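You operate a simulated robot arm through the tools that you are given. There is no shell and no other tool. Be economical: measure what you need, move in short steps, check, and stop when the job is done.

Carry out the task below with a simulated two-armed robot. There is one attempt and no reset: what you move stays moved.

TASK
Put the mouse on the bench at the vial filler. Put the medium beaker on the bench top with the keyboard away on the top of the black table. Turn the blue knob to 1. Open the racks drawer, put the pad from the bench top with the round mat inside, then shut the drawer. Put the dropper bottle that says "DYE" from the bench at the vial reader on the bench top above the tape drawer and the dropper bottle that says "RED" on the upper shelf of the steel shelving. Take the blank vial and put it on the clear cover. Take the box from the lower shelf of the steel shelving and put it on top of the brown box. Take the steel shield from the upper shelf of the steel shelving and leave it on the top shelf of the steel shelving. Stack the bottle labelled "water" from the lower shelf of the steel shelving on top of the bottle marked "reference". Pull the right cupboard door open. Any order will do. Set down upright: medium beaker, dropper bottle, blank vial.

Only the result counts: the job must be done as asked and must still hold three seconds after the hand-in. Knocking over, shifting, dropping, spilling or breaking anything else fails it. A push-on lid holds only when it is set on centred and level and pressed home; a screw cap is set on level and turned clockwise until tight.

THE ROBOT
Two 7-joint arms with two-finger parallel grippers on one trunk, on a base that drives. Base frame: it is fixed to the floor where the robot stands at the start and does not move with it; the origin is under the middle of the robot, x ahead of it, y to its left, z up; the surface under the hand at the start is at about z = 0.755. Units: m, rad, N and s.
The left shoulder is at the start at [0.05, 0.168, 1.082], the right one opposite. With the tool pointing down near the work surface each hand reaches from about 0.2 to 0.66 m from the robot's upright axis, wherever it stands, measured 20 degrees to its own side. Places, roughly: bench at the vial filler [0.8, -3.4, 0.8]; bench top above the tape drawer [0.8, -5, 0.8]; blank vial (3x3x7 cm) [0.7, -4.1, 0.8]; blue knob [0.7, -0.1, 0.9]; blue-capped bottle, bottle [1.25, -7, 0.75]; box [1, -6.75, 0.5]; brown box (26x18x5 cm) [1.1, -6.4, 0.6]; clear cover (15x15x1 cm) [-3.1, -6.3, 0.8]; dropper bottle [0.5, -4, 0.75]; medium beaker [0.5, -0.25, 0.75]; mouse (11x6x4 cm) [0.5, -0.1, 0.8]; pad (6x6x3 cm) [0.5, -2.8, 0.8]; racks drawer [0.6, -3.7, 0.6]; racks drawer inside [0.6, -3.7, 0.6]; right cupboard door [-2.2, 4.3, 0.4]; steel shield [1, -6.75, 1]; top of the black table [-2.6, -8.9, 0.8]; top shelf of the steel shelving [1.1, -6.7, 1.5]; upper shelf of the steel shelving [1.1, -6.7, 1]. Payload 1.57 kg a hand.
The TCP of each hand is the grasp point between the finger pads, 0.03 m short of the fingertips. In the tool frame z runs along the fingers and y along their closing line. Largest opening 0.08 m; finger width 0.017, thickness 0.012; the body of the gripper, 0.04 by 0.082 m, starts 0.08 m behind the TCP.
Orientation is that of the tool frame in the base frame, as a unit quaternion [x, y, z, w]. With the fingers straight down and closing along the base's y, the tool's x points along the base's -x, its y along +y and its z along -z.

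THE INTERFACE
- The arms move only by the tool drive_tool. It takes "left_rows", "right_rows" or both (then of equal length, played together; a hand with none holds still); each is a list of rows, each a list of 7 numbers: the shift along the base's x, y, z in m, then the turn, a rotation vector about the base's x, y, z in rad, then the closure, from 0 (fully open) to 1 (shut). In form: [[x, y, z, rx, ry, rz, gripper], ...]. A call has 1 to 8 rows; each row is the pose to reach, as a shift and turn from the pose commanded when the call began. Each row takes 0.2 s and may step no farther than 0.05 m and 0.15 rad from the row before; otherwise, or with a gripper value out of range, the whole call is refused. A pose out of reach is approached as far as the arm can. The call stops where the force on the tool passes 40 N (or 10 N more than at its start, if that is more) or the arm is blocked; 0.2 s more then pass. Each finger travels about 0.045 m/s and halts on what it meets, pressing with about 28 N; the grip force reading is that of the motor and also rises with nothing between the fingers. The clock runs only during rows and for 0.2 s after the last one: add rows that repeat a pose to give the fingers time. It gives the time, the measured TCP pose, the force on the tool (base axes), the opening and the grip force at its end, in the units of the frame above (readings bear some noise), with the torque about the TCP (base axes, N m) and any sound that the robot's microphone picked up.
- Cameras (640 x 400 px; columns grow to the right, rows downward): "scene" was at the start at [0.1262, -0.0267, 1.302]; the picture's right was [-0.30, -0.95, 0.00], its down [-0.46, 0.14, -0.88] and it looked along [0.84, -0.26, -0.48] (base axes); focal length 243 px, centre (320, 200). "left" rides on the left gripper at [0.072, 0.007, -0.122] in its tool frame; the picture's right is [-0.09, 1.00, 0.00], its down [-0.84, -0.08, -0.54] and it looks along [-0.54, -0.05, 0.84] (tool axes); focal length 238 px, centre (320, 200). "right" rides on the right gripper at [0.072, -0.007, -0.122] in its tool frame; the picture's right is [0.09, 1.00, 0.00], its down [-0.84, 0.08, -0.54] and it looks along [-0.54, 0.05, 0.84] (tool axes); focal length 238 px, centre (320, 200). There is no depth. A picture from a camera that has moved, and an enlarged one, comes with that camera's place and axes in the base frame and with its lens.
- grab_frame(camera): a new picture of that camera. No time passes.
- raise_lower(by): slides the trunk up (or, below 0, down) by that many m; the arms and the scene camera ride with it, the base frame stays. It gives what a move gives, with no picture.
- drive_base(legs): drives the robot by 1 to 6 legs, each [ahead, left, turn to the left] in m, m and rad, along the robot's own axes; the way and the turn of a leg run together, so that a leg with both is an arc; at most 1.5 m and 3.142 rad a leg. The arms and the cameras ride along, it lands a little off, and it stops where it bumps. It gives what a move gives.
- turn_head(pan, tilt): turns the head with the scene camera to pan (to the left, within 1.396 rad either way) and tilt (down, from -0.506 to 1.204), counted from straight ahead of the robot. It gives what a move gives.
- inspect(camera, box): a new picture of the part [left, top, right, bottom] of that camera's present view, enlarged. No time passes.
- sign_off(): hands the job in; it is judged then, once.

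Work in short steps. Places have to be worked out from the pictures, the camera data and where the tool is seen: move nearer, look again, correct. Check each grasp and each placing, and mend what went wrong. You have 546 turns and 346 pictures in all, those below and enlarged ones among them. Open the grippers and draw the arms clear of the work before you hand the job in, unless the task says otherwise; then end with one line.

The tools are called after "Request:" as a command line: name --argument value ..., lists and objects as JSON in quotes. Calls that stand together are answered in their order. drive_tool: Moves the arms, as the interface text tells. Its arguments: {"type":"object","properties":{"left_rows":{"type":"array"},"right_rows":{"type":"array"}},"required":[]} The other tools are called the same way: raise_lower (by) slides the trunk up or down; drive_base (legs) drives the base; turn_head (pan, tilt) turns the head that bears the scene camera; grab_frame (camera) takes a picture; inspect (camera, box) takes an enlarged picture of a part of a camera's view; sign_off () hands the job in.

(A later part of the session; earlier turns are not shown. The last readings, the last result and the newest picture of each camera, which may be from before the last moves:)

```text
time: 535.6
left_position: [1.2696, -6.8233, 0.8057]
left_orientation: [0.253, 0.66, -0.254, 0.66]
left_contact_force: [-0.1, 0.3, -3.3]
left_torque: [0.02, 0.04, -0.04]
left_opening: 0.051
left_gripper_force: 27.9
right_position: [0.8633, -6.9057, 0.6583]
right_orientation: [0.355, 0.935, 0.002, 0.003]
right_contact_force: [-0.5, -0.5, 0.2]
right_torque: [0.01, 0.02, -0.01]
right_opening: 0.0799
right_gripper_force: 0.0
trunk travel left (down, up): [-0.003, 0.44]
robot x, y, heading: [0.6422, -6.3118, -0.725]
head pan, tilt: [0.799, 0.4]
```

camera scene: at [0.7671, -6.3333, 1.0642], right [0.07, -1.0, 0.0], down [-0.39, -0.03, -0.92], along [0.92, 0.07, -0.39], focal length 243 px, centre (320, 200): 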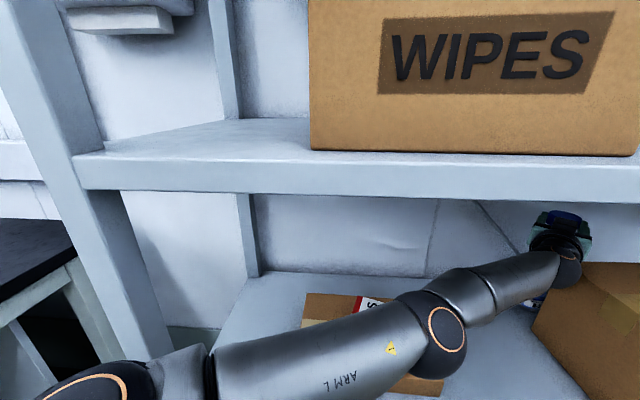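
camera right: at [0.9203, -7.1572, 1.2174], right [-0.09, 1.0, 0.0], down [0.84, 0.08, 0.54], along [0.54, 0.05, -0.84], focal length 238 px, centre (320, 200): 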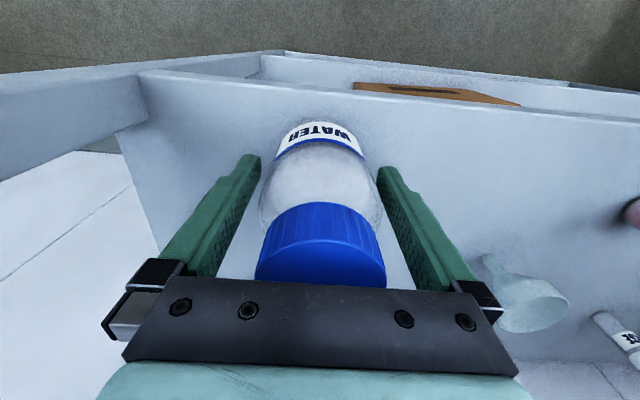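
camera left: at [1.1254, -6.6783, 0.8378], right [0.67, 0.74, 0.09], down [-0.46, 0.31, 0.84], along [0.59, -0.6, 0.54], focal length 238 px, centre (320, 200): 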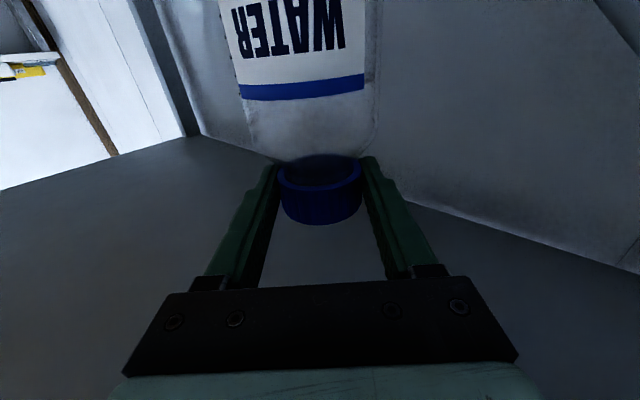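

Request:
drive_tool --left_rows '[[0, 0, -0.003, 0, 0, 0, 1], [0, 0, -0.006, 0, 0, 0, 1]]'

Request:
inspect --camera "scene" --box '[480, 180, 640, 340]'

```text
time: 536.2
left_position: [1.2716, -6.8226, 0.8029]
left_orientation: [0.252, 0.659, -0.254, 0.662]
left_contact_force: [-0.6, 0.1, 0.8]
left_torque: [0.04, 0.12, -0.01]
left_opening: 0.0508
left_gripper_force: 28.5
right_position: [0.8644, -6.9058, 0.6597]
right_orientation: [0.354, 0.935, 0.001, 0.003]
right_contact_force: [0.5, -0.1, -0.2]
right_torque: [-0.01, 0.01, -0.03]
right_opening: 0.08
right_gripper_force: 0.0
trunk travel left (down, up): [-0.003, 0.44]
robot x, y, heading: [0.6431, -6.3136, -0.724]
head pan, tilt: [0.799, 0.4]
```

```text
2.50 times, centred on (560, 260) of scene
camera zoom: at [0.7666, -6.333, 1.0644], right [0.07, -1.0, 0.0], down [-0.39, -0.03, -0.92], along [0.92, 0.07, -0.39], focal length 607 px, centre (-280, 50)
```

zoom: 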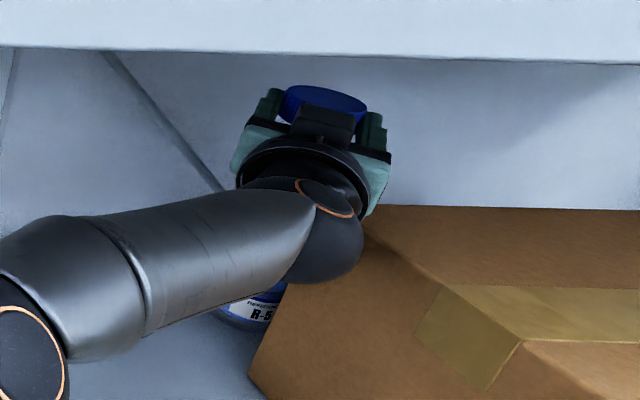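

Contact came exactly at the predicted height, with the weight now supported. I'll release slowly.

Request:
drive_tool --left_rows '[[0, 0, -0.001, 0, 0, 0, 0.9], [0, 0, -0.001, 0, 0, 0, 0.6], [0, 0, -0.001, 0, 0, 0, 0.3], [0, 0, -0.001, 0, 0, 0, 0.1], [0, 0, -0.001, 0, 0, 0, 0]]'

Request:
grab_frame --camera "left"

Request:
inspect --camera "scene" --box '[480, 180, 640, 340]'

```text
time: 537.4
left_position: [1.2701, -6.822, 0.799]
left_orientation: [0.253, 0.66, -0.254, 0.661]
left_contact_force: [-0.2, 0.1, 0.9]
left_torque: [0.02, 0.02, -0.03]
left_opening: 0.0798
left_gripper_force: 0.1
right_position: [0.8646, -6.9056, 0.6598]
right_orientation: [0.355, 0.935, 0.002, 0.003]
right_contact_force: [0.2, 0.5, 0.5]
right_torque: [0.03, 0.0, 0.0]
right_opening: 0.08
right_gripper_force: 0.0
trunk travel left (down, up): [-0.003, 0.44]
robot x, y, heading: [0.6437, -6.3155, -0.73]
head pan, tilt: [0.799, 0.4]
```

```text
119 pictures are left
camera left: at [1.1852, -6.7359, 0.7281], right [0.67, 0.74, 0.09], down [-0.46, 0.31, 0.84], along [0.59, -0.6, 0.54], focal length 238 px, centre (320, 200)
```

left: 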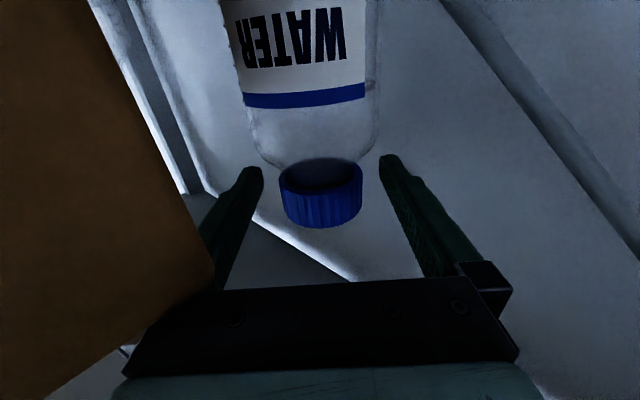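

```text
2.50 times, centred on (560, 260) of scene
camera zoom: at [0.7668, -6.333, 1.0643], right [0.07, -1.0, 0.0], down [-0.39, -0.03, -0.92], along [0.92, 0.07, -0.39], focal length 607 px, centre (-280, 50)
```

zoom: 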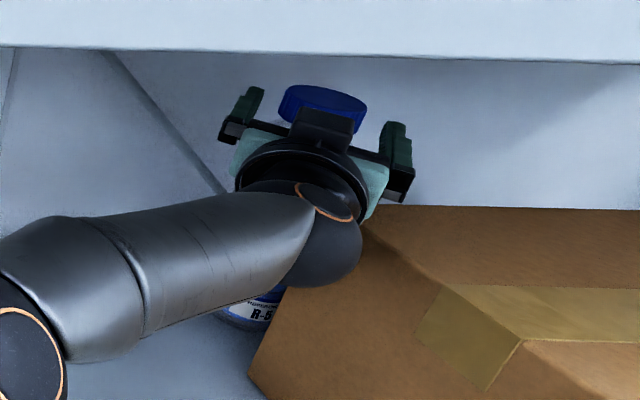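

WATER stands on the reference cap. I'll raise 8 mm and withdraw straight back along the tool axis.

Request:
drive_tool --left_rows '[[0, 0, 0.008, 0, 0, 0, 0], [-0.022, 0.02, 0.008, 0, 0, 0, 0], [-0.045, 0.04, 0.008, 0, 0, 0, 0], [-0.067, 0.06, 0.01, 0, 0, 0, 0]]'

Request:
drive_base --legs '[[-0.35, 0, 0]]'

Request:
grab_frame --camera "scene"

```text
time: 538.4
left_position: [1.2038, -6.7632, 0.8123]
left_orientation: [0.251, 0.659, -0.254, 0.662]
left_contact_force: [-0.4, 0.3, -0.2]
left_torque: [-0.01, -0.01, -0.02]
left_opening: 0.0799
left_gripper_force: 0.0
right_position: [0.8643, -6.905, 0.6592]
right_orientation: [0.355, 0.935, 0.002, 0.003]
right_contact_force: [0.1, -0.2, 0.0]
right_torque: [0.0, -0.03, 0.0]
right_opening: 0.0802
right_gripper_force: 0.0
trunk travel left (down, up): [-0.003, 0.44]
robot x, y, heading: [0.644, -6.3147, -0.728]
head pan, tilt: [0.799, 0.4]
```

```text
time: 540.7
left_position: [0.9409, -6.531, 0.8103]
left_orientation: [0.252, 0.66, -0.253, 0.661]
left_contact_force: [0.0, 0.3, -0.8]
left_torque: [-0.02, 0.03, -0.01]
left_opening: 0.0799
left_gripper_force: 0.0
right_position: [0.6011, -6.6735, 0.6586]
right_orientation: [0.356, 0.935, 0.002, 0.002]
right_contact_force: [0.0, -1.0, -1.1]
right_torque: [-0.04, -0.02, -0.02]
right_opening: 0.0801
right_gripper_force: 0.1
trunk travel left (down, up): [-0.003, 0.44]
robot x, y, heading: [0.3838, -6.0763, -0.728]
head pan, tilt: [0.799, 0.4]
```

```text
117 pictures are left
camera scene: at [0.505, -6.1004, 1.0643], right [0.07, -1.0, 0.0], down [-0.39, -0.03, -0.92], along [0.92, 0.07, -0.39], focal length 243 px, centre (320, 200)
```

scene: 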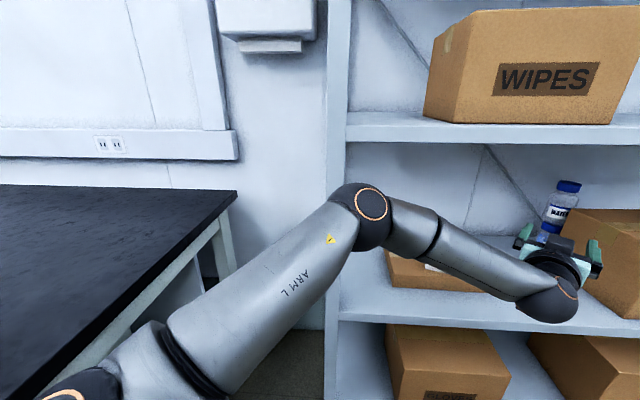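

WATER is stacked on the reference bottle. I'll move back and right away from the shelf, then confirm.

Request:
drive_base --legs '[[-0.15, -0.4, 0], [0, 0, 0.728]]'

Request:
turn_head --pan -0.35 --tilt 0.25

Request:
grab_frame --camera "scene"

Request:
inspect --camera "scene" --box '[160, 100, 400, 300]'

```text
time: 546.7
left_position: [0.7209, -6.2357, 0.8114]
left_orientation: [0.001, 0.707, -0.001, 0.707]
left_contact_force: [0.2, -0.1, -0.1]
left_torque: [-0.02, -0.02, -0.02]
left_opening: 0.0799
left_gripper_force: 0.0
right_position: [0.5639, -6.5681, 0.6594]
right_orientation: [-0.003, 1.0, 0.002, 0.001]
right_contact_force: [0.6, 0.5, 0.3]
right_torque: [0.0, 0.02, 0.02]
right_opening: 0.08
right_gripper_force: 0.1
trunk travel left (down, up): [-0.003, 0.44]
robot x, y, heading: [0.0042, -6.2776, 0.007]
head pan, tilt: [0.799, 0.4]
```

```text
time: 548.0
left_position: [0.7203, -6.2368, 0.8113]
left_orientation: [0.0, 0.707, 0.0, 0.707]
left_contact_force: [0.5, 0.3, -0.2]
left_torque: [-0.01, -0.01, 0.01]
left_opening: 0.0797
left_gripper_force: 0.1
right_position: [0.5632, -6.5694, 0.6595]
right_orientation: [-0.003, 1.0, 0.002, 0.002]
right_contact_force: [0.3, 0.2, -0.5]
right_torque: [0.01, 0.01, 0.02]
right_opening: 0.0798
right_gripper_force: 0.0
trunk travel left (down, up): [-0.003, 0.44]
robot x, y, heading: [0.0075, -6.2739, 0.006]
head pan, tilt: [-0.351, 0.25]
```

```text
116 pictures are left
camera scene: at [0.1327, -6.3059, 1.0783], right [-0.34, -0.94, 0.0], down [-0.23, 0.08, -0.97], along [0.91, -0.33, -0.25], focal length 243 px, centre (320, 200)
```

scene: 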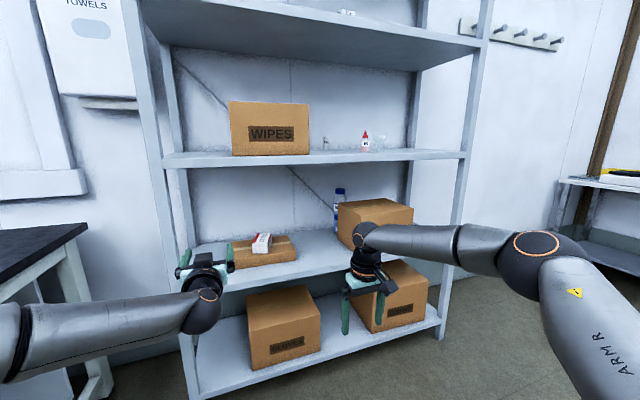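

```text
2.00 times, centred on (280, 200) of scene
camera zoom: at [0.1327, -6.3059, 1.0783], right [-0.34, -0.94, 0.0], down [-0.23, 0.08, -0.97], along [0.91, -0.33, -0.25], focal length 486 px, centre (400, 200)
```

zoom: 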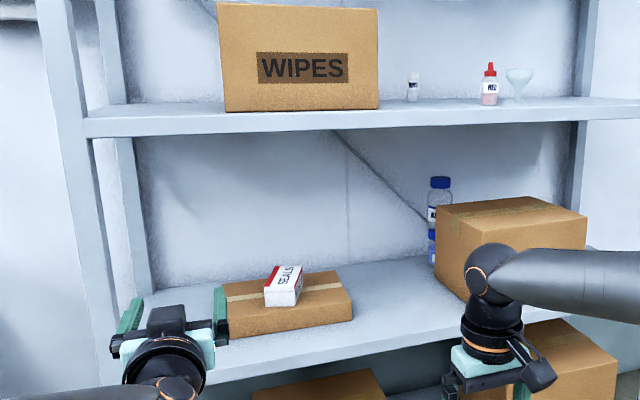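

All shelf tasks are done. Next are the drawer and pad. I'll back off, return the left tool to pointing down, and raise the trunk.

Request:
drive_base --legs '[[-0.4, 0, 0]]'

Request:
drive_tool --left_rows '[[-0.025, 0.01, 0.01, 0, 0.14, 0, 0], [-0.05, 0.02, 0.02, 0, 0.28, 0, 0], [-0.075, 0.03, 0.03, 0, 0.42, 0, 0], [-0.1, 0.04, 0.03, 0, 0.56, 0, 0], [-0.125, 0.05, 0.03, 0, 0.7, 0, 0], [-0.15, 0.06, 0.03, 0, 0.84, 0, 0], [-0.175, 0.07, 0.03, 0, 0.98, 0, 0], [-0.2, 0.08, 0.03, 0, 1.12, 0, 0]]'

Request:
drive_tool --left_rows '[[-0.02, 0.02, 0, 0, 0.12, 0, 0], [-0.04, 0.04, 0, 0, 0.24, 0, 0], [-0.06, 0.06, 0, 0, 0.36, 0, 0], [-0.08, 0.08, 0, 0, 0.45, 0, 0]]'

Request:
raise_lower --by 0.15

```text
time: 550.5
left_position: [0.326, -6.2382, 0.8112]
left_orientation: [-0.001, 0.706, 0.0, 0.708]
left_contact_force: [0.8, -0.4, 0.3]
left_torque: [-0.03, -0.02, 0.01]
left_opening: 0.0801
left_gripper_force: 0.1
right_position: [0.1698, -6.5716, 0.66]
right_orientation: [-0.004, 1.0, 0.003, 0.002]
right_contact_force: [-0.2, 0.3, 0.7]
right_torque: [-0.01, 0.02, 0.02]
right_opening: 0.0799
right_gripper_force: 0.1
trunk travel left (down, up): [-0.003, 0.44]
robot x, y, heading: [-0.3909, -6.2784, 0.008]
head pan, tilt: [-0.351, 0.25]
```

```text
time: 552.3
left_position: [0.1252, -6.1582, 0.841]
left_orientation: [-0.001, 0.975, 0.0, 0.223]
left_contact_force: [-0.5, 0.3, -0.3]
left_torque: [0.01, -0.02, 0.0]
left_opening: 0.0797
left_gripper_force: 0.1
right_position: [0.169, -6.5704, 0.6587]
right_orientation: [-0.004, 1.0, 0.003, 0.002]
right_contact_force: [-0.3, -0.1, 0.3]
right_torque: [0.01, 0.02, 0.01]
right_opening: 0.0797
right_gripper_force: 0.0
trunk travel left (down, up): [-0.003, 0.44]
robot x, y, heading: [-0.3897, -6.2769, 0.006]
head pan, tilt: [-0.351, 0.25]
```

```text
time: 553.3
left_position: [0.0445, -6.078, 0.8415]
left_orientation: [0.0, 1.0, -0.001, 0.0]
left_contact_force: [0.3, -0.1, -0.1]
left_torque: [0.02, 0.01, 0.04]
left_opening: 0.0803
left_gripper_force: 0.0
right_position: [0.169, -6.5706, 0.6597]
right_orientation: [-0.004, 1.0, 0.002, 0.001]
right_contact_force: [0.0, -0.6, 0.4]
right_torque: [0.0, -0.02, -0.02]
right_opening: 0.0799
right_gripper_force: 0.1
trunk travel left (down, up): [-0.003, 0.44]
robot x, y, heading: [-0.3891, -6.2783, 0.01]
head pan, tilt: [-0.351, 0.25]
```

```text
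time: 555.0
left_position: [0.045, -6.0791, 0.991]
left_orientation: [-0.001, 1.0, 0.0, 0.001]
left_contact_force: [0.5, -0.3, 0.6]
left_torque: [-0.01, 0.0, 0.02]
left_opening: 0.0802
left_gripper_force: 0.0
right_position: [0.1692, -6.5717, 0.8093]
right_orientation: [-0.003, 1.0, 0.004, 0.002]
right_contact_force: [0.3, -0.1, -0.2]
right_torque: [-0.03, -0.01, 0.0]
right_opening: 0.0799
right_gripper_force: 0.0
trunk travel left (down, up): [-0.153, 0.29]
robot x, y, heading: [-0.3927, -6.2791, 0.007]
head pan, tilt: [-0.351, 0.25]
```

Now I'll drive to the drawer cabinet and look at its front.

Request:
drive_base --legs '[[0, 1.3, 0], [0, 1.25, 0]]'

Request:
turn_head --pan 0.0 --tilt 0.6

Request:
grab_frame --camera "scene"

```text
time: 577.7
left_position: [0.0319, -3.5096, 0.9914]
left_orientation: [0.009, 1.0, 0.0, 0.001]
left_contact_force: [-0.2, -0.5, 0.1]
left_torque: [0.01, -0.03, 0.0]
left_opening: 0.0801
left_gripper_force: 0.1
right_position: [0.1476, -4.0034, 0.8095]
right_orientation: [0.006, 1.0, 0.003, 0.002]
right_contact_force: [-0.5, -0.9, -0.2]
right_torque: [0.01, -0.04, 0.0]
right_opening: 0.0799
right_gripper_force: 0.1
trunk travel left (down, up): [-0.153, 0.29]
robot x, y, heading: [-0.4069, -3.6979, -0.012]
head pan, tilt: [-0.351, 0.25]
```

```text
time: 578.5
left_position: [0.0318, -3.5087, 0.9907]
left_orientation: [0.008, 1.0, -0.001, 0.001]
left_contact_force: [0.2, 0.1, 0.4]
left_torque: [0.0, 0.04, -0.03]
left_opening: 0.0798
left_gripper_force: 0.1
right_position: [0.1464, -4.004, 0.8093]
right_orientation: [0.006, 1.0, 0.002, 0.002]
right_contact_force: [-0.4, 0.8, 0.0]
right_torque: [-0.04, -0.01, 0.02]
right_opening: 0.08
right_gripper_force: 0.0
trunk travel left (down, up): [-0.153, 0.29]
robot x, y, heading: [-0.4049, -3.6977, -0.01]
head pan, tilt: [0.0, 0.6]
```

```text
114 pictures are left
camera scene: at [-0.2784, -3.7012, 1.1961], right [-0.01, -1.0, 0.0], down [-0.56, 0.01, -0.83], along [0.83, -0.01, -0.56], focal length 243 px, centre (320, 200)
```

scene: 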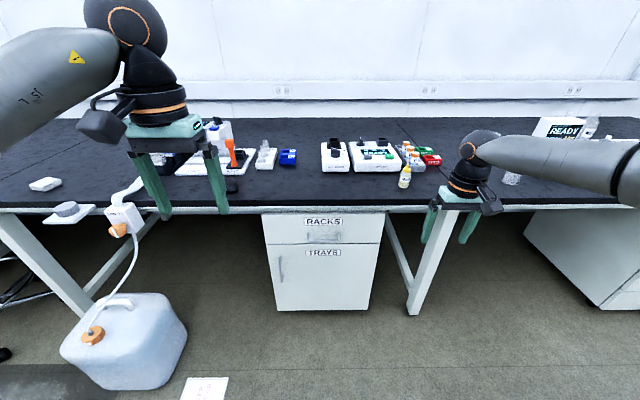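

Request:
inspect --camera "scene" --box '[250, 195, 400, 320]'

```text
3.20 times, centred on (325, 258) of scene
camera zoom: at [-0.2784, -3.7012, 1.1961], right [-0.01, -1.0, 0.0], down [-0.56, 0.01, -0.83], along [0.83, -0.01, -0.56], focal length 777 px, centre (304, 16)
```

zoom: 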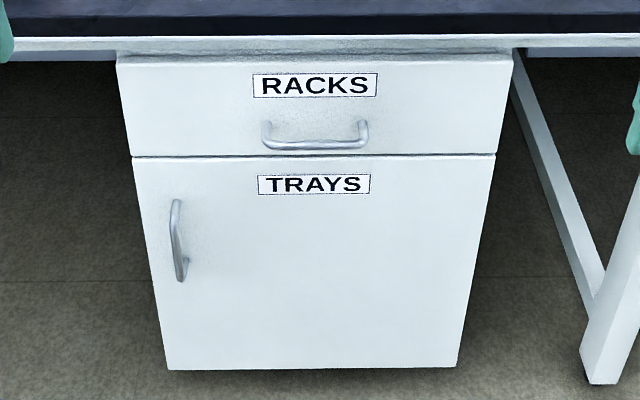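

The RACKS handle is a bar at about (0.323, -3.72, 0.626), standing ~3 cm off the face. I'll hook it with closed right fingers, slightly tilted. First I'll pull the hand in, lower the trunk and approach.

Request:
drive_tool --right_rows '[[-0.04, 0.015, 0, 0, 0, 0, 1], [-0.08, 0.03, 0, 0, 0, 0, 1], [-0.12, 0.05, 0, 0, 0, 0, 1], [-0.16, 0.07, 0, 0, 0, 0, 1], [-0.2, 0.085, 0, 0, 0, 0, 1]]'

Request:
raise_lower --by -0.14

Request:
drive_base --legs '[[0, 0.2, 0.01], [0.26, 0, 0]]'

Request:
grab_frame --camera "right"

Request:
grab_frame --camera "scene"

```text
time: 579.7
left_position: [0.0311, -3.5096, 0.9919]
left_orientation: [0.008, 1.0, 0.0, 0.003]
left_contact_force: [0.4, -0.1, -0.8]
left_torque: [0.0, -0.01, -0.02]
left_opening: 0.0799
left_gripper_force: 0.0
right_position: [-0.0525, -3.9193, 0.8074]
right_orientation: [0.006, 1.0, 0.002, 0.003]
right_contact_force: [0.5, 0.6, -0.6]
right_torque: [0.01, -0.01, -0.01]
right_opening: 0.0
right_gripper_force: 14.8
trunk travel left (down, up): [-0.153, 0.29]
robot x, y, heading: [-0.4063, -3.697, -0.009]
head pan, tilt: [0.0, 0.6]
```

```text
time: 581.4
left_position: [0.0317, -3.5086, 0.8527]
left_orientation: [0.009, 1.0, 0.0, 0.001]
left_contact_force: [-0.1, -0.5, 0.6]
left_torque: [0.02, 0.03, -0.02]
left_opening: 0.0801
left_gripper_force: 0.1
right_position: [-0.0531, -3.9196, 0.668]
right_orientation: [0.005, 1.0, 0.003, 0.002]
right_contact_force: [0.5, 0.9, -0.5]
right_torque: [0.0, 0.0, 0.02]
right_opening: 0.0
right_gripper_force: 21.2
trunk travel left (down, up): [-0.013, 0.43]
robot x, y, heading: [-0.4046, -3.6991, -0.011]
head pan, tilt: [0.0, 0.6]
```

```text
time: 585.3
left_position: [0.2982, -3.3036, 0.851]
left_orientation: [0.003, 1.0, 0.0, 0.001]
left_contact_force: [0.2, 0.2, -0.4]
left_torque: [-0.03, -0.01, -0.02]
left_opening: 0.08
left_gripper_force: 0.0
right_position: [0.2203, -3.7149, 0.6661]
right_orientation: [-0.001, 1.0, 0.003, 0.002]
right_contact_force: [-0.6, -0.2, -0.5]
right_torque: [-0.01, -0.02, 0.0]
right_opening: 0.0001
right_gripper_force: 21.1
trunk travel left (down, up): [-0.013, 0.43]
robot x, y, heading: [-0.14, -3.5011, 0.001]
head pan, tilt: [0.0, 0.6]
```

```text
112 pictures are left
camera right: at [0.1473, -3.723, 0.7884], right [-0.09, 1.0, 0.01], down [0.83, 0.08, 0.55], along [0.54, 0.06, -0.84], focal length 238 px, centre (320, 200)
```

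right: 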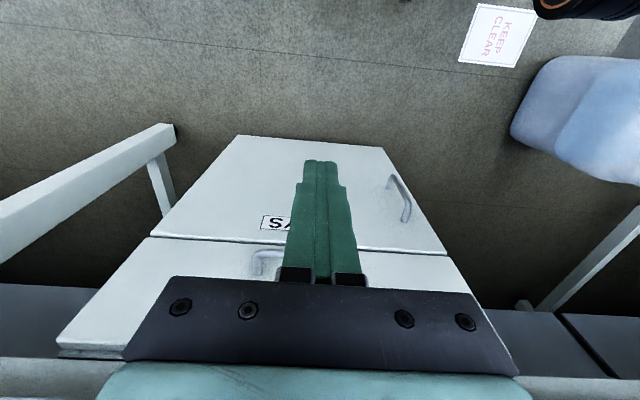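

```text
111 pictures are left
camera scene: at [-0.0089, -3.4994, 1.0561], right [0.0, -1.0, 0.0], down [-0.56, 0.0, -0.83], along [0.83, 0.0, -0.56], focal length 243 px, centre (320, 200)
```

scene: 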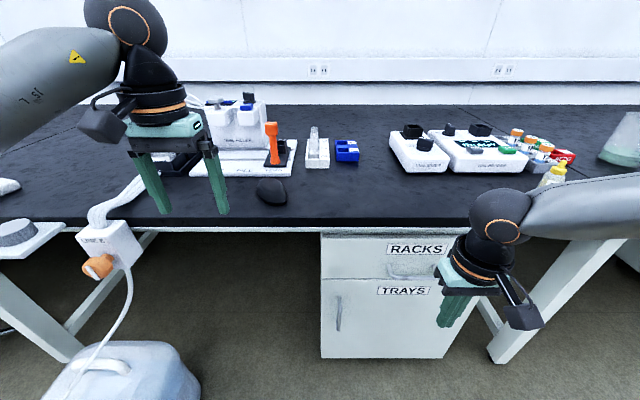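

I'll tilt the right tool 0.2 rad forward and position the closed tips above the gap behind the bar.

Request:
drive_tool --right_rows '[[0.02, 0.001, 0.02, 0, -0.07, 0, 1], [0.05, 0.002, 0.03, 0, -0.14, 0, 1], [0.085, 0.002, 0.032, 0, -0.2, 0, 1], [0.112, 0.002, 0.032, 0, -0.2, 0, 1]]'

Request:
grab_frame --camera "right"

Request:
inspect --camera "scene" --box '[360, 200, 520, 320]'

```text
time: 586.3
left_position: [0.2977, -3.3033, 0.8515]
left_orientation: [0.002, 1.0, -0.001, 0.001]
left_contact_force: [0.1, 0.6, -0.5]
left_torque: [0.0, 0.0, 0.01]
left_opening: 0.0799
left_gripper_force: 0.1
right_position: [0.3309, -3.713, 0.6983]
right_orientation: [-0.002, 0.995, 0.003, 0.101]
right_contact_force: [0.3, 0.2, 0.7]
right_torque: [0.03, -0.01, 0.03]
right_opening: 0.0001
right_gripper_force: 21.0
trunk travel left (down, up): [-0.013, 0.43]
robot x, y, heading: [-0.1369, -3.5027, -0.002]
head pan, tilt: [0.0, 0.6]
```

```text
110 pictures are left
camera right: at [0.2371, -3.7207, 0.8043], right [-0.09, 1.0, -0.01], down [0.71, 0.08, 0.7], along [0.7, 0.06, -0.71], focal length 238 px, centre (320, 200)
```

right: 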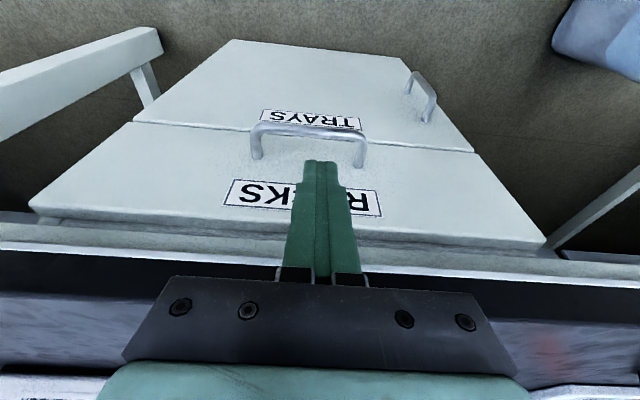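

```text
3.33 times, centred on (440, 260) of scene
camera zoom: at [-0.0089, -3.4994, 1.0561], right [0.0, -1.0, 0.0], down [-0.56, 0.0, -0.83], along [0.83, 0.0, -0.56], focal length 809 px, centre (-80, 0)
```

zoom: 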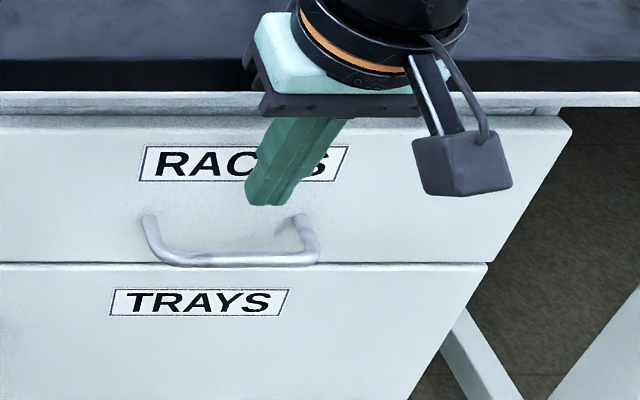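

Triangulation shows the bar is deeper and lower than thought: (0.367, -3.724, 0.57), with the face at x≈0.395 under the bench overhang. I'll tilt to 35° and set up along that axis.

Request:
drive_tool --right_rows '[[-0.02, -0.003, -0.01, 0, -0.13, 0, 1], [-0.03, -0.006, -0.025, 0, -0.26, 0, 1], [-0.02, -0.01, -0.04, 0, -0.38, 0, 1], [0.0, -0.01, -0.055, 0, -0.41, 0, 1]]'

Request:
grab_frame --camera "right"

Request:
inspect --camera "scene" --box '[360, 200, 520, 320]'

```text
time: 587.3
left_position: [0.2978, -3.3025, 0.8517]
left_orientation: [0.003, 1.0, 0.0, 0.002]
left_contact_force: [-1.1, -0.4, 0.5]
left_torque: [0.03, -0.03, -0.03]
left_opening: 0.0798
left_gripper_force: 0.0
right_position: [0.3309, -3.7225, 0.6438]
right_orientation: [-0.002, 0.953, 0.002, 0.304]
right_contact_force: [-0.1, 0.5, -0.4]
right_torque: [0.0, -0.01, -0.02]
right_opening: 0.0
right_gripper_force: 21.4
trunk travel left (down, up): [-0.013, 0.43]
robot x, y, heading: [-0.1375, -3.4991, 0.004]
head pan, tilt: [0.0, 0.6]
```

```text
108 pictures are left
camera right: at [0.2022, -3.7307, 0.7015], right [-0.08, 1.0, -0.05], down [0.37, 0.08, 0.93], along [0.93, 0.06, -0.37], focal length 238 px, centre (320, 200)
```

right: 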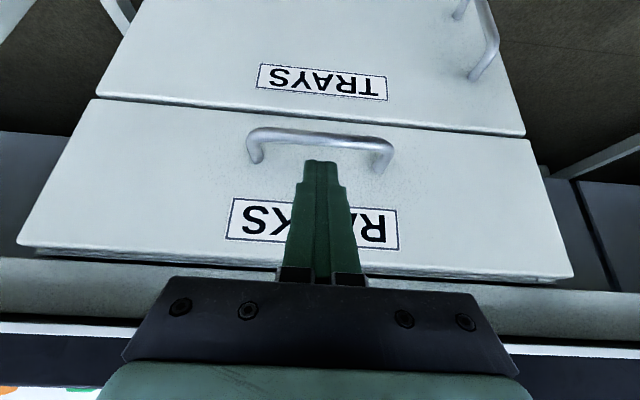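

```text
3.33 times, centred on (440, 260) of scene
camera zoom: at [-0.0089, -3.4995, 1.0561], right [0.0, -1.0, 0.0], down [-0.56, 0.0, -0.83], along [0.83, 0.0, -0.56], focal length 809 px, centre (-80, 0)
```

zoom: 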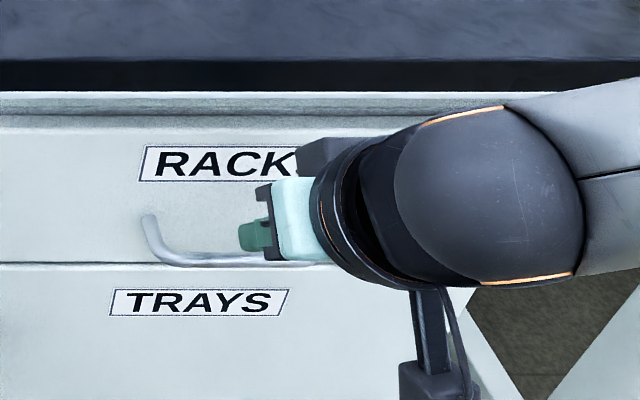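

Better triangulation from the hand camera: bar at (0.354, -3.722, 0.589), face at x≈0.383. The hand already lies on the insertion line, so I'll slide 42 mm along the tool axis behind the bar.

Request:
drive_tool --right_rows '[[0.0085, 0, -0.011, 0, 0, 0, 1], [0.017, 0, -0.022, 0, 0, 0, 1], [0.0257, 0, -0.0333, 0, 0, 0, 1]]'

Request:
grab_frame --camera "right"

```text
time: 588.1
left_position: [0.2994, -3.3037, 0.8522]
left_orientation: [0.002, 1.0, 0.001, 0.002]
left_contact_force: [0.4, 0.9, -0.1]
left_torque: [-0.01, 0.0, -0.02]
left_opening: 0.0799
left_gripper_force: 0.0
right_position: [0.3559, -3.7232, 0.6099]
right_orientation: [-0.002, 0.953, 0.003, 0.303]
right_contact_force: [0.2, -0.2, -0.2]
right_torque: [0.0, -0.02, 0.0]
right_opening: 0.0001
right_gripper_force: 21.4
trunk travel left (down, up): [-0.013, 0.43]
robot x, y, heading: [-0.1377, -3.5001, 0.007]
head pan, tilt: [0.0, 0.6]
```

```text
106 pictures are left
camera right: at [0.228, -3.7301, 0.6679], right [-0.08, 1.0, -0.05], down [0.37, 0.08, 0.93], along [0.93, 0.06, -0.38], focal length 238 px, centre (320, 200)
```

right: 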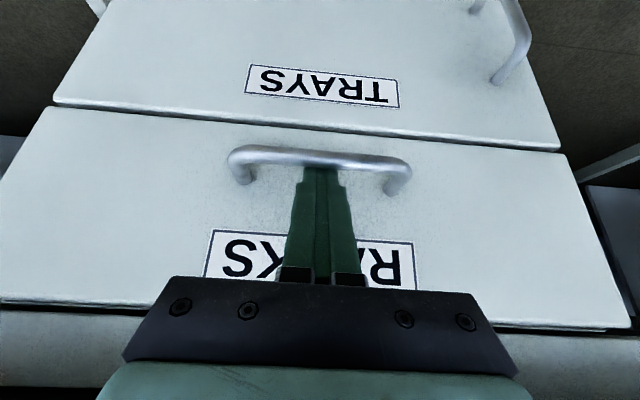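

The tips are just behind the bar. I'll go 8 mm further, then pull back 0.03 m with the arm as a test.

Request:
drive_tool --right_rows '[[0.003, 0, -0.0065, 0, 0, 0, 1], [-0.012, 0, -0.0065, 0, 0, 0, 1], [-0.03, 0, -0.0065, 0, 0, 0, 1]]'

Request:
grab_frame --camera "right"

```text
time: 588.9
left_position: [0.2982, -3.3033, 0.8523]
left_orientation: [0.003, 1.0, 0.0, 0.002]
left_contact_force: [-0.1, 0.6, -0.1]
left_torque: [0.01, 0.02, 0.0]
left_opening: 0.0799
left_gripper_force: 0.1
right_position: [0.325, -3.7228, 0.6022]
right_orientation: [-0.001, 0.954, 0.002, 0.301]
right_contact_force: [0.2, 0.0, -0.3]
right_torque: [0.0, -0.01, 0.02]
right_opening: 0.0004
right_gripper_force: 21.5
trunk travel left (down, up): [-0.013, 0.43]
robot x, y, heading: [-0.1391, -3.5006, 0.003]
head pan, tilt: [0.0, 0.6]
```

```text
105 pictures are left
camera right: at [0.197, -3.7309, 0.6605], right [-0.08, 1.0, -0.05], down [0.37, 0.08, 0.92], along [0.92, 0.05, -0.38], focal length 238 px, centre (320, 200)
```

right: 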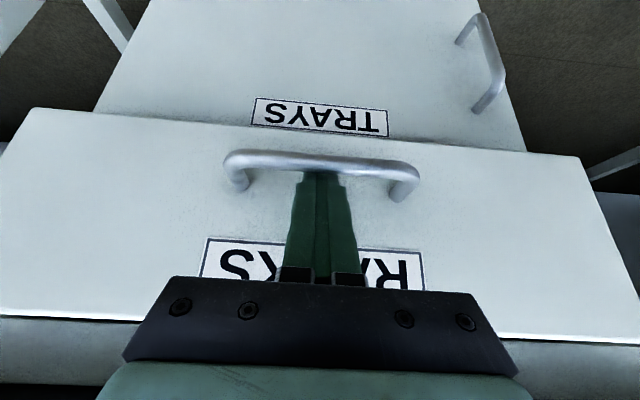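

The drawer is following. I'll pull it open by backing the base 0.2 m.

Request:
drive_base --legs '[[-0.2, 0, 0]]'

Request:
grab_frame --camera "scene"

Request:
grab_frame --camera "right"

```text
time: 590.5
left_position: [0.0965, -3.3041, 0.8504]
left_orientation: [0.003, 1.0, 0.0, 0.002]
left_contact_force: [0.5, 0.0, -0.5]
left_torque: [0.02, -0.01, 0.0]
left_opening: 0.0802
left_gripper_force: 0.1
right_position: [0.1234, -3.7223, 0.6039]
right_orientation: [-0.001, 0.953, 0.003, 0.302]
right_contact_force: [-0.8, 0.9, 0.2]
right_torque: [-0.01, 0.01, 0.0]
right_opening: 0.0001
right_gripper_force: 20.8
trunk travel left (down, up): [-0.013, 0.43]
robot x, y, heading: [-0.338, -3.501, 0.001]
head pan, tilt: [0.0, 0.6]
```

```text
104 pictures are left
camera scene: at [-0.2112, -3.4997, 1.0561], right [0.0, -1.0, 0.0], down [-0.56, 0.0, -0.83], along [0.83, 0.0, -0.56], focal length 243 px, centre (320, 200)
```

scene: 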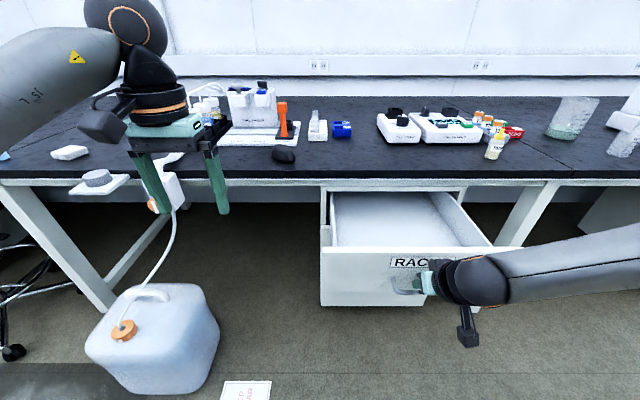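

```text
103 pictures are left
camera right: at [-0.0048, -3.731, 0.6612], right [-0.08, 1.0, -0.05], down [0.37, 0.08, 0.93], along [0.92, 0.06, -0.38], focal length 238 px, centre (320, 200)
```

right: 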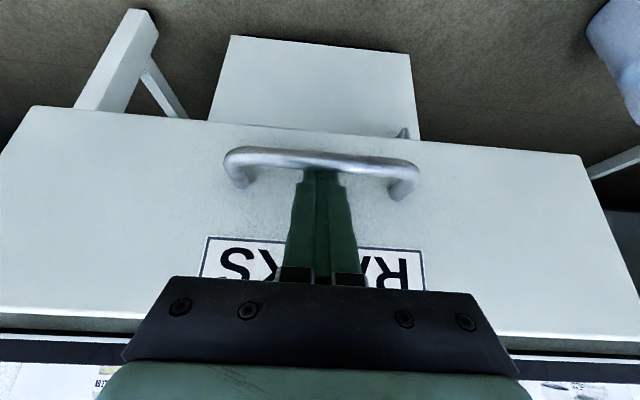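

The drawer is open about 23 cm and empty. I'll unhook along the tool axis, straighten the tool, and drive to the pad.

Request:
drive_tool --right_rows '[[0.006, 0, -0.002, 0, 0, 0, 1], [-0.012, 0, 0.022, 0, 0, 0, 1], [-0.035, 0, 0.055, 0, 0, 0, 1], [-0.06, 0, 0.09, 0, 0.1, 0, 1], [-0.07, 0, 0.13, 0, 0.24, 0, 0.5], [-0.07, 0, 0.16, 0, 0.38, 0, 0], [-0.07, 0, 0.18, 0, 0.5, 0, 0], [-0.07, 0, 0.2, 0, 0.612, 0, 0]]'

Request:
grab_frame --camera "scene"

```text
time: 592.3
left_position: [0.0969, -3.3037, 0.8514]
left_orientation: [0.003, 1.0, 0.0, 0.002]
left_contact_force: [-0.3, -0.1, -0.2]
left_torque: [0.01, -0.01, -0.01]
left_opening: 0.0801
left_gripper_force: 0.2
right_position: [0.0539, -3.7212, 0.8023]
right_orientation: [-0.002, 1.0, 0.002, 0.0]
right_contact_force: [0.4, 0.4, -0.2]
right_torque: [0.01, -0.01, -0.01]
right_opening: 0.0801
right_gripper_force: 0.0
trunk travel left (down, up): [-0.013, 0.43]
robot x, y, heading: [-0.3376, -3.5027, 0.003]
head pan, tilt: [0.0, 0.6]
```

```text
102 pictures are left
camera scene: at [-0.2112, -3.4997, 1.056], right [0.0, -1.0, 0.0], down [-0.56, 0.0, -0.83], along [0.83, 0.0, -0.56], focal length 243 px, centre (320, 200)
```

scene: 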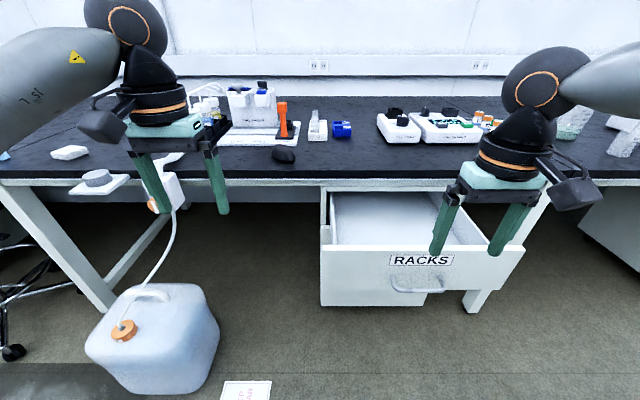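

Unhooked cleanly. I'll raise the trunk and drive around the jug to reach the pad with the right hand.

Request:
raise_lower --by 0.13

Request:
drive_base --legs '[[-0.3, 0, 0], [0, 0.95, 0], [0.3, 0, 0]]'

Request:
grab_frame --camera "scene"

```text
time: 593.9
left_position: [0.0956, -3.3034, 0.9809]
left_orientation: [0.003, 1.0, 0.0, 0.002]
left_contact_force: [0.5, -0.4, 0.0]
left_torque: [-0.01, -0.04, -0.03]
left_opening: 0.0799
left_gripper_force: 0.1
right_position: [0.0543, -3.7227, 0.9325]
right_orientation: [0.0, 1.0, 0.002, 0.0]
right_contact_force: [0.1, 0.1, -0.4]
right_torque: [-0.01, 0.06, -0.02]
right_opening: 0.0803
right_gripper_force: 0.2
trunk travel left (down, up): [-0.143, 0.3]
robot x, y, heading: [-0.3362, -3.5017, 0.002]
head pan, tilt: [0.0, 0.6]
```

```text
time: 605.8
left_position: [0.0982, -2.3561, 0.9801]
left_orientation: [0.0, 1.0, -0.001, 0.002]
left_contact_force: [0.4, 0.9, -1.0]
left_torque: [-0.01, 0.0, 0.0]
left_opening: 0.0798
left_gripper_force: 0.0
right_position: [0.0587, -2.7756, 0.933]
right_orientation: [-0.004, 1.0, 0.003, 0.001]
right_contact_force: [0.5, -0.7, -0.1]
right_torque: [-0.01, -0.03, -0.01]
right_opening: 0.08
right_gripper_force: 0.0
trunk travel left (down, up): [-0.143, 0.3]
robot x, y, heading: [-0.337, -2.5543, 0.007]
head pan, tilt: [0.0, 0.6]
```

```text
101 pictures are left
camera scene: at [-0.2081, -2.554, 1.186], right [0.01, -1.0, 0.0], down [-0.57, 0.0, -0.82], along [0.82, 0.0, -0.57], focal length 243 px, centre (320, 200)
```

scene: 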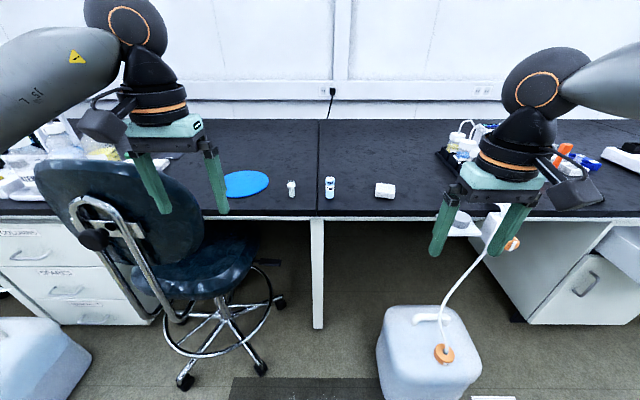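

Let me zoom in on the bench items to identify the pad properly relative to the round mat.

Request:
inspect --camera "scene" --box '[200, 150, 420, 230]'

```text
2.91 times, centred on (310, 190) of scene
camera zoom: at [-0.2081, -2.554, 1.186], right [0.01, -1.0, 0.0], down [-0.57, 0.0, -0.82], along [0.82, 0.0, -0.57], focal length 706 px, centre (349, 229)
```

zoom: 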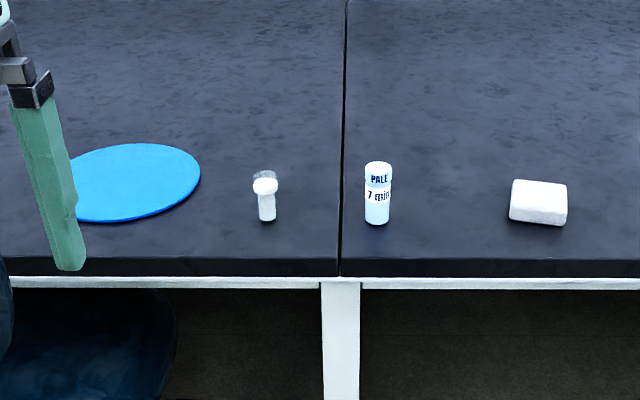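

That 6×6×3 cm pad at (0.44, -2.76) matches the listed location. I'll tuck the left hand in, advance to x≈-0.13, and bring the right hand above it.

Request:
drive_tool --left_rows '[[-0.04, 0, 0.02, 0, 0, 0, 0], [-0.08, 0, 0.04, 0, 0, 0, 0], [-0.12, 0, 0.06, 0, 0, 0, 0], [-0.15, 0, 0.06, 0, 0, 0, 0]]' --right_rows '[[0.03, 0, 0, 0, 0, 0, 0], [0.06, 0, 0, 0, 0, 0, 0], [0.09, 0, 0, 0, 0, 0, 0], [0.1, 0.0, 0, 0, 0, 0, 0]]'

Request:
drive_base --legs '[[0.2, 0, 0]]'

Request:
grab_frame --camera "right"

```text
time: 606.8
left_position: [-0.0502, -2.3555, 1.043]
left_orientation: [-0.001, 1.0, 0.001, 0.002]
left_contact_force: [0.1, 0.0, 0.9]
left_torque: [0.02, -0.01, -0.02]
left_opening: 0.0804
left_gripper_force: 0.1
right_position: [0.156, -2.7758, 0.9327]
right_orientation: [-0.003, 1.0, 0.003, 0.0]
right_contact_force: [-0.5, 0.2, -0.6]
right_torque: [0.01, -0.06, -0.03]
right_opening: 0.0799
right_gripper_force: 0.0
trunk travel left (down, up): [-0.143, 0.3]
robot x, y, heading: [-0.3345, -2.5553, 0.005]
head pan, tilt: [0.0, 0.6]
```

```text
time: 608.4
left_position: [0.1485, -2.3534, 1.0422]
left_orientation: [-0.001, 1.0, 0.0, 0.002]
left_contact_force: [0.9, 0.5, 0.2]
left_torque: [-0.01, 0.01, 0.03]
left_opening: 0.0798
left_gripper_force: 0.0
right_position: [0.3551, -2.7725, 0.932]
right_orientation: [-0.004, 1.0, 0.002, 0.001]
right_contact_force: [0.6, 1.3, -0.4]
right_torque: [-0.01, -0.01, -0.03]
right_opening: 0.0802
right_gripper_force: 0.0
trunk travel left (down, up): [-0.143, 0.3]
robot x, y, heading: [-0.139, -2.5545, 0.007]
head pan, tilt: [0.0, 0.6]
```

```text
99 pictures are left
camera right: at [0.2834, -2.7816, 1.0543], right [-0.1, 0.99, 0.01], down [0.84, 0.08, 0.54], along [0.54, 0.06, -0.84], focal length 238 px, centre (320, 200)
```

right: 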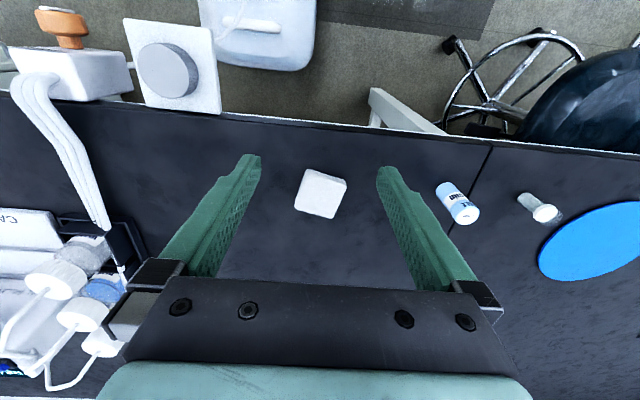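

The pad is at (0.445, -2.762), rotated about -16°. I'll move above it with matching yaw and descend partway.

Request:
drive_tool --right_rows '[[0.03, 0.004, -0.02, 0, 0, -0.1, 0], [0.06, 0.007, -0.04, 0, 0, -0.2, 0], [0.09, 0.0105, -0.065, 0, 0, -0.28, 0]]'

Request:
grab_frame --camera "right"

```text
time: 609.2
left_position: [0.1467, -2.3524, 1.0435]
left_orientation: [-0.001, 1.0, 0.0, 0.002]
left_contact_force: [0.5, 0.1, -0.5]
left_torque: [-0.02, -0.03, -0.01]
left_opening: 0.0798
left_gripper_force: 0.1
right_position: [0.4029, -2.7891, 0.8659]
right_orientation: [0.136, 0.991, 0.003, 0.002]
right_contact_force: [-0.2, 0.2, 0.3]
right_torque: [-0.05, 0.04, 0.01]
right_opening: 0.08
right_gripper_force: 0.0
right hand out of reach, approached as far as the arm can: row 2, 3
trunk travel left (down, up): [-0.143, 0.3]
robot x, y, heading: [-0.1354, -2.5545, 0.01]
head pan, tilt: [0.0, 0.6]
```

```text
98 pictures are left
camera right: at [0.3311, -2.7769, 0.9864], right [0.18, 0.98, 0.01], down [0.82, -0.15, 0.55], along [0.54, -0.09, -0.84], focal length 238 px, centre (320, 200)
```

right: 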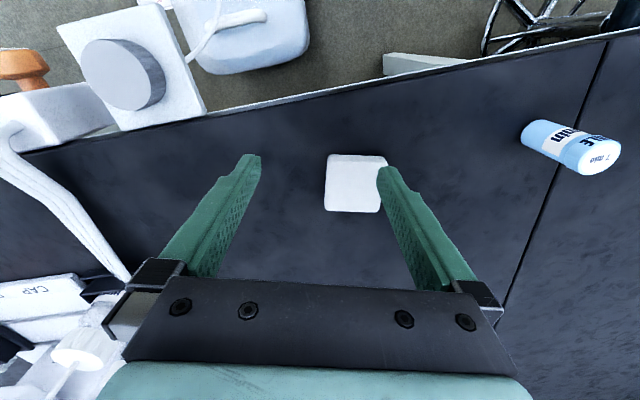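

Just out of reach. There's room for the base, so I'll advance 0.06 m and re-align.

Request:
drive_base --legs '[[0.06, 0, 0]]'

Request:
drive_tool --right_rows '[[-0.008, 0.013, -0.01, 0, 0, 0, 0], [-0.015, 0.026, -0.02, 0, 0, 0.0, 0]]'

Request:
grab_frame --camera "right"

```text
time: 610.1
left_position: [0.2078, -2.3517, 1.0437]
left_orientation: [0.0, 1.0, 0.0, 0.002]
left_contact_force: [0.2, 0.8, 0.2]
left_torque: [0.0, 0.03, -0.01]
left_opening: 0.0797
left_gripper_force: 0.0
right_position: [0.4633, -2.7871, 0.8659]
right_orientation: [0.135, 0.991, 0.003, 0.001]
right_contact_force: [-0.6, 0.4, 0.1]
right_torque: [-0.02, 0.02, -0.03]
right_opening: 0.08
right_gripper_force: 0.0
trunk travel left (down, up): [-0.143, 0.3]
robot x, y, heading: [-0.0812, -2.5508, 0.004]
head pan, tilt: [0.0, 0.6]
```

```text
time: 610.8
left_position: [0.2075, -2.3515, 1.0432]
left_orientation: [-0.001, 1.0, 0.0, 0.002]
left_contact_force: [0.0, -0.3, 1.2]
left_torque: [0.0, -0.03, -0.02]
left_opening: 0.0801
left_gripper_force: 0.1
right_position: [0.4458, -2.7623, 0.8442]
right_orientation: [0.136, 0.991, 0.004, 0.003]
right_contact_force: [0.4, 0.5, 0.2]
right_torque: [0.03, 0.0, 0.01]
right_opening: 0.08
right_gripper_force: 0.2
trunk travel left (down, up): [-0.143, 0.3]
robot x, y, heading: [-0.0795, -2.5517, 0.01]
head pan, tilt: [0.0, 0.6]
```

```text
97 pictures are left
camera right: at [0.3744, -2.7502, 0.9663], right [0.18, 0.98, 0.01], down [0.82, -0.15, 0.55], along [0.54, -0.09, -0.84], focal length 238 px, centre (320, 200)
```

right: 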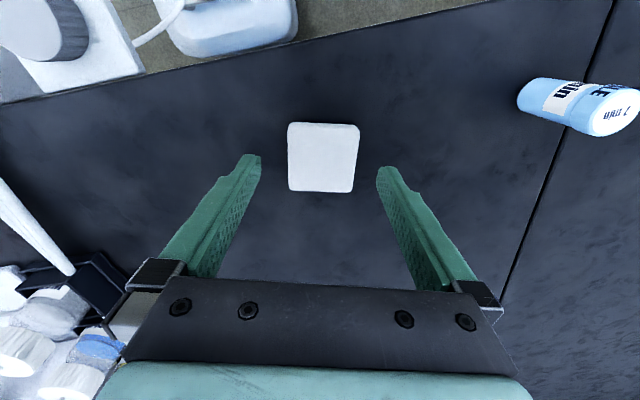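

Aligned. I'll descend to 0.790 and close.

Request:
drive_tool --right_rows '[[0, 0.002, -0.025, 0, 0, 0, 0], [0, 0.002, -0.053, 0, 0, 0, 0], [0, 0.002, -0.053, 0, 0, 0, 0.4], [0, 0.002, -0.053, 0, 0, 0, 1], [0, 0.002, -0.053, 0, 0, 0, 1]]'

```text
time: 612.0
left_position: [0.2081, -2.3518, 1.0426]
left_orientation: [-0.001, 1.0, 0.0, 0.002]
left_contact_force: [-0.5, 0.3, -0.1]
left_torque: [0.04, 0.01, -0.01]
left_opening: 0.0802
left_gripper_force: 0.1
right_position: [0.4394, -2.7639, 0.7975]
right_orientation: [0.135, 0.991, 0.004, 0.003]
right_contact_force: [0.7, 1.1, 1.0]
right_torque: [0.03, -0.01, 0.02]
right_opening: 0.0593
right_gripper_force: 27.7
right hand out of reach, approached as far as the arm can: row 1, 2, 3, 4, 5
trunk travel left (down, up): [-0.143, 0.3]
robot x, y, heading: [-0.076, -2.5565, 0.011]
head pan, tilt: [0.0, 0.6]
```

Gripped at 59 mm. I'll lift and draw back, then check.

Request:
drive_tool --right_rows '[[0, 0, 0.03, 0, 0, 0, 1], [0, 0, 0.07, 0, 0, 0, 1], [-0.03, 0, 0.1, 0, 0, 0, 1], [-0.07, 0, 0.12, 0, 0, 0.05, 1], [-0.11, 0, 0.12, 0, 0, 0.12, 1], [-0.15, 0, 0.12, 0, 0, 0.2, 1], [-0.18, 0, 0.12, 0, 0, 0.28, 1]]'

Request:
grab_frame --camera "right"

```text
time: 613.5
left_position: [0.2074, -2.3516, 1.0422]
left_orientation: [0.0, 1.0, 0.0, 0.002]
left_contact_force: [0.8, 1.2, -0.5]
left_torque: [-0.03, -0.04, -0.01]
left_opening: 0.0803
left_gripper_force: 0.1
right_position: [0.2582, -2.7632, 0.9157]
right_orientation: [-0.006, 1.0, 0.004, 0.001]
right_contact_force: [0.4, 0.9, 0.6]
right_torque: [0.0, 0.0, 0.04]
right_opening: 0.0588
right_gripper_force: 27.9
trunk travel left (down, up): [-0.143, 0.3]
robot x, y, heading: [-0.0789, -2.5542, 0.006]
head pan, tilt: [0.0, 0.6]
```

```text
96 pictures are left
camera right: at [0.1867, -2.7723, 1.0374], right [-0.1, 0.99, 0.01], down [0.83, 0.08, 0.55], along [0.54, 0.06, -0.84], focal length 238 px, centre (320, 200)
```

right: 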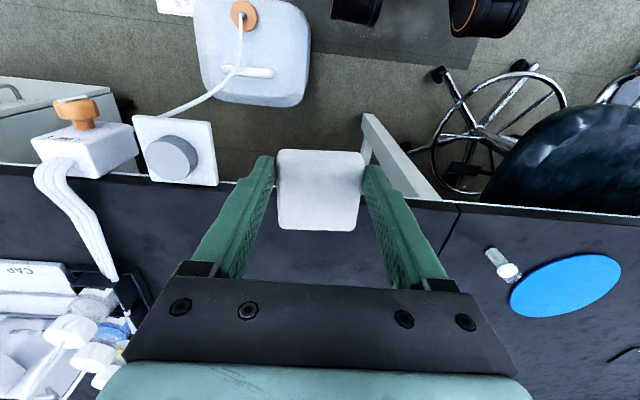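

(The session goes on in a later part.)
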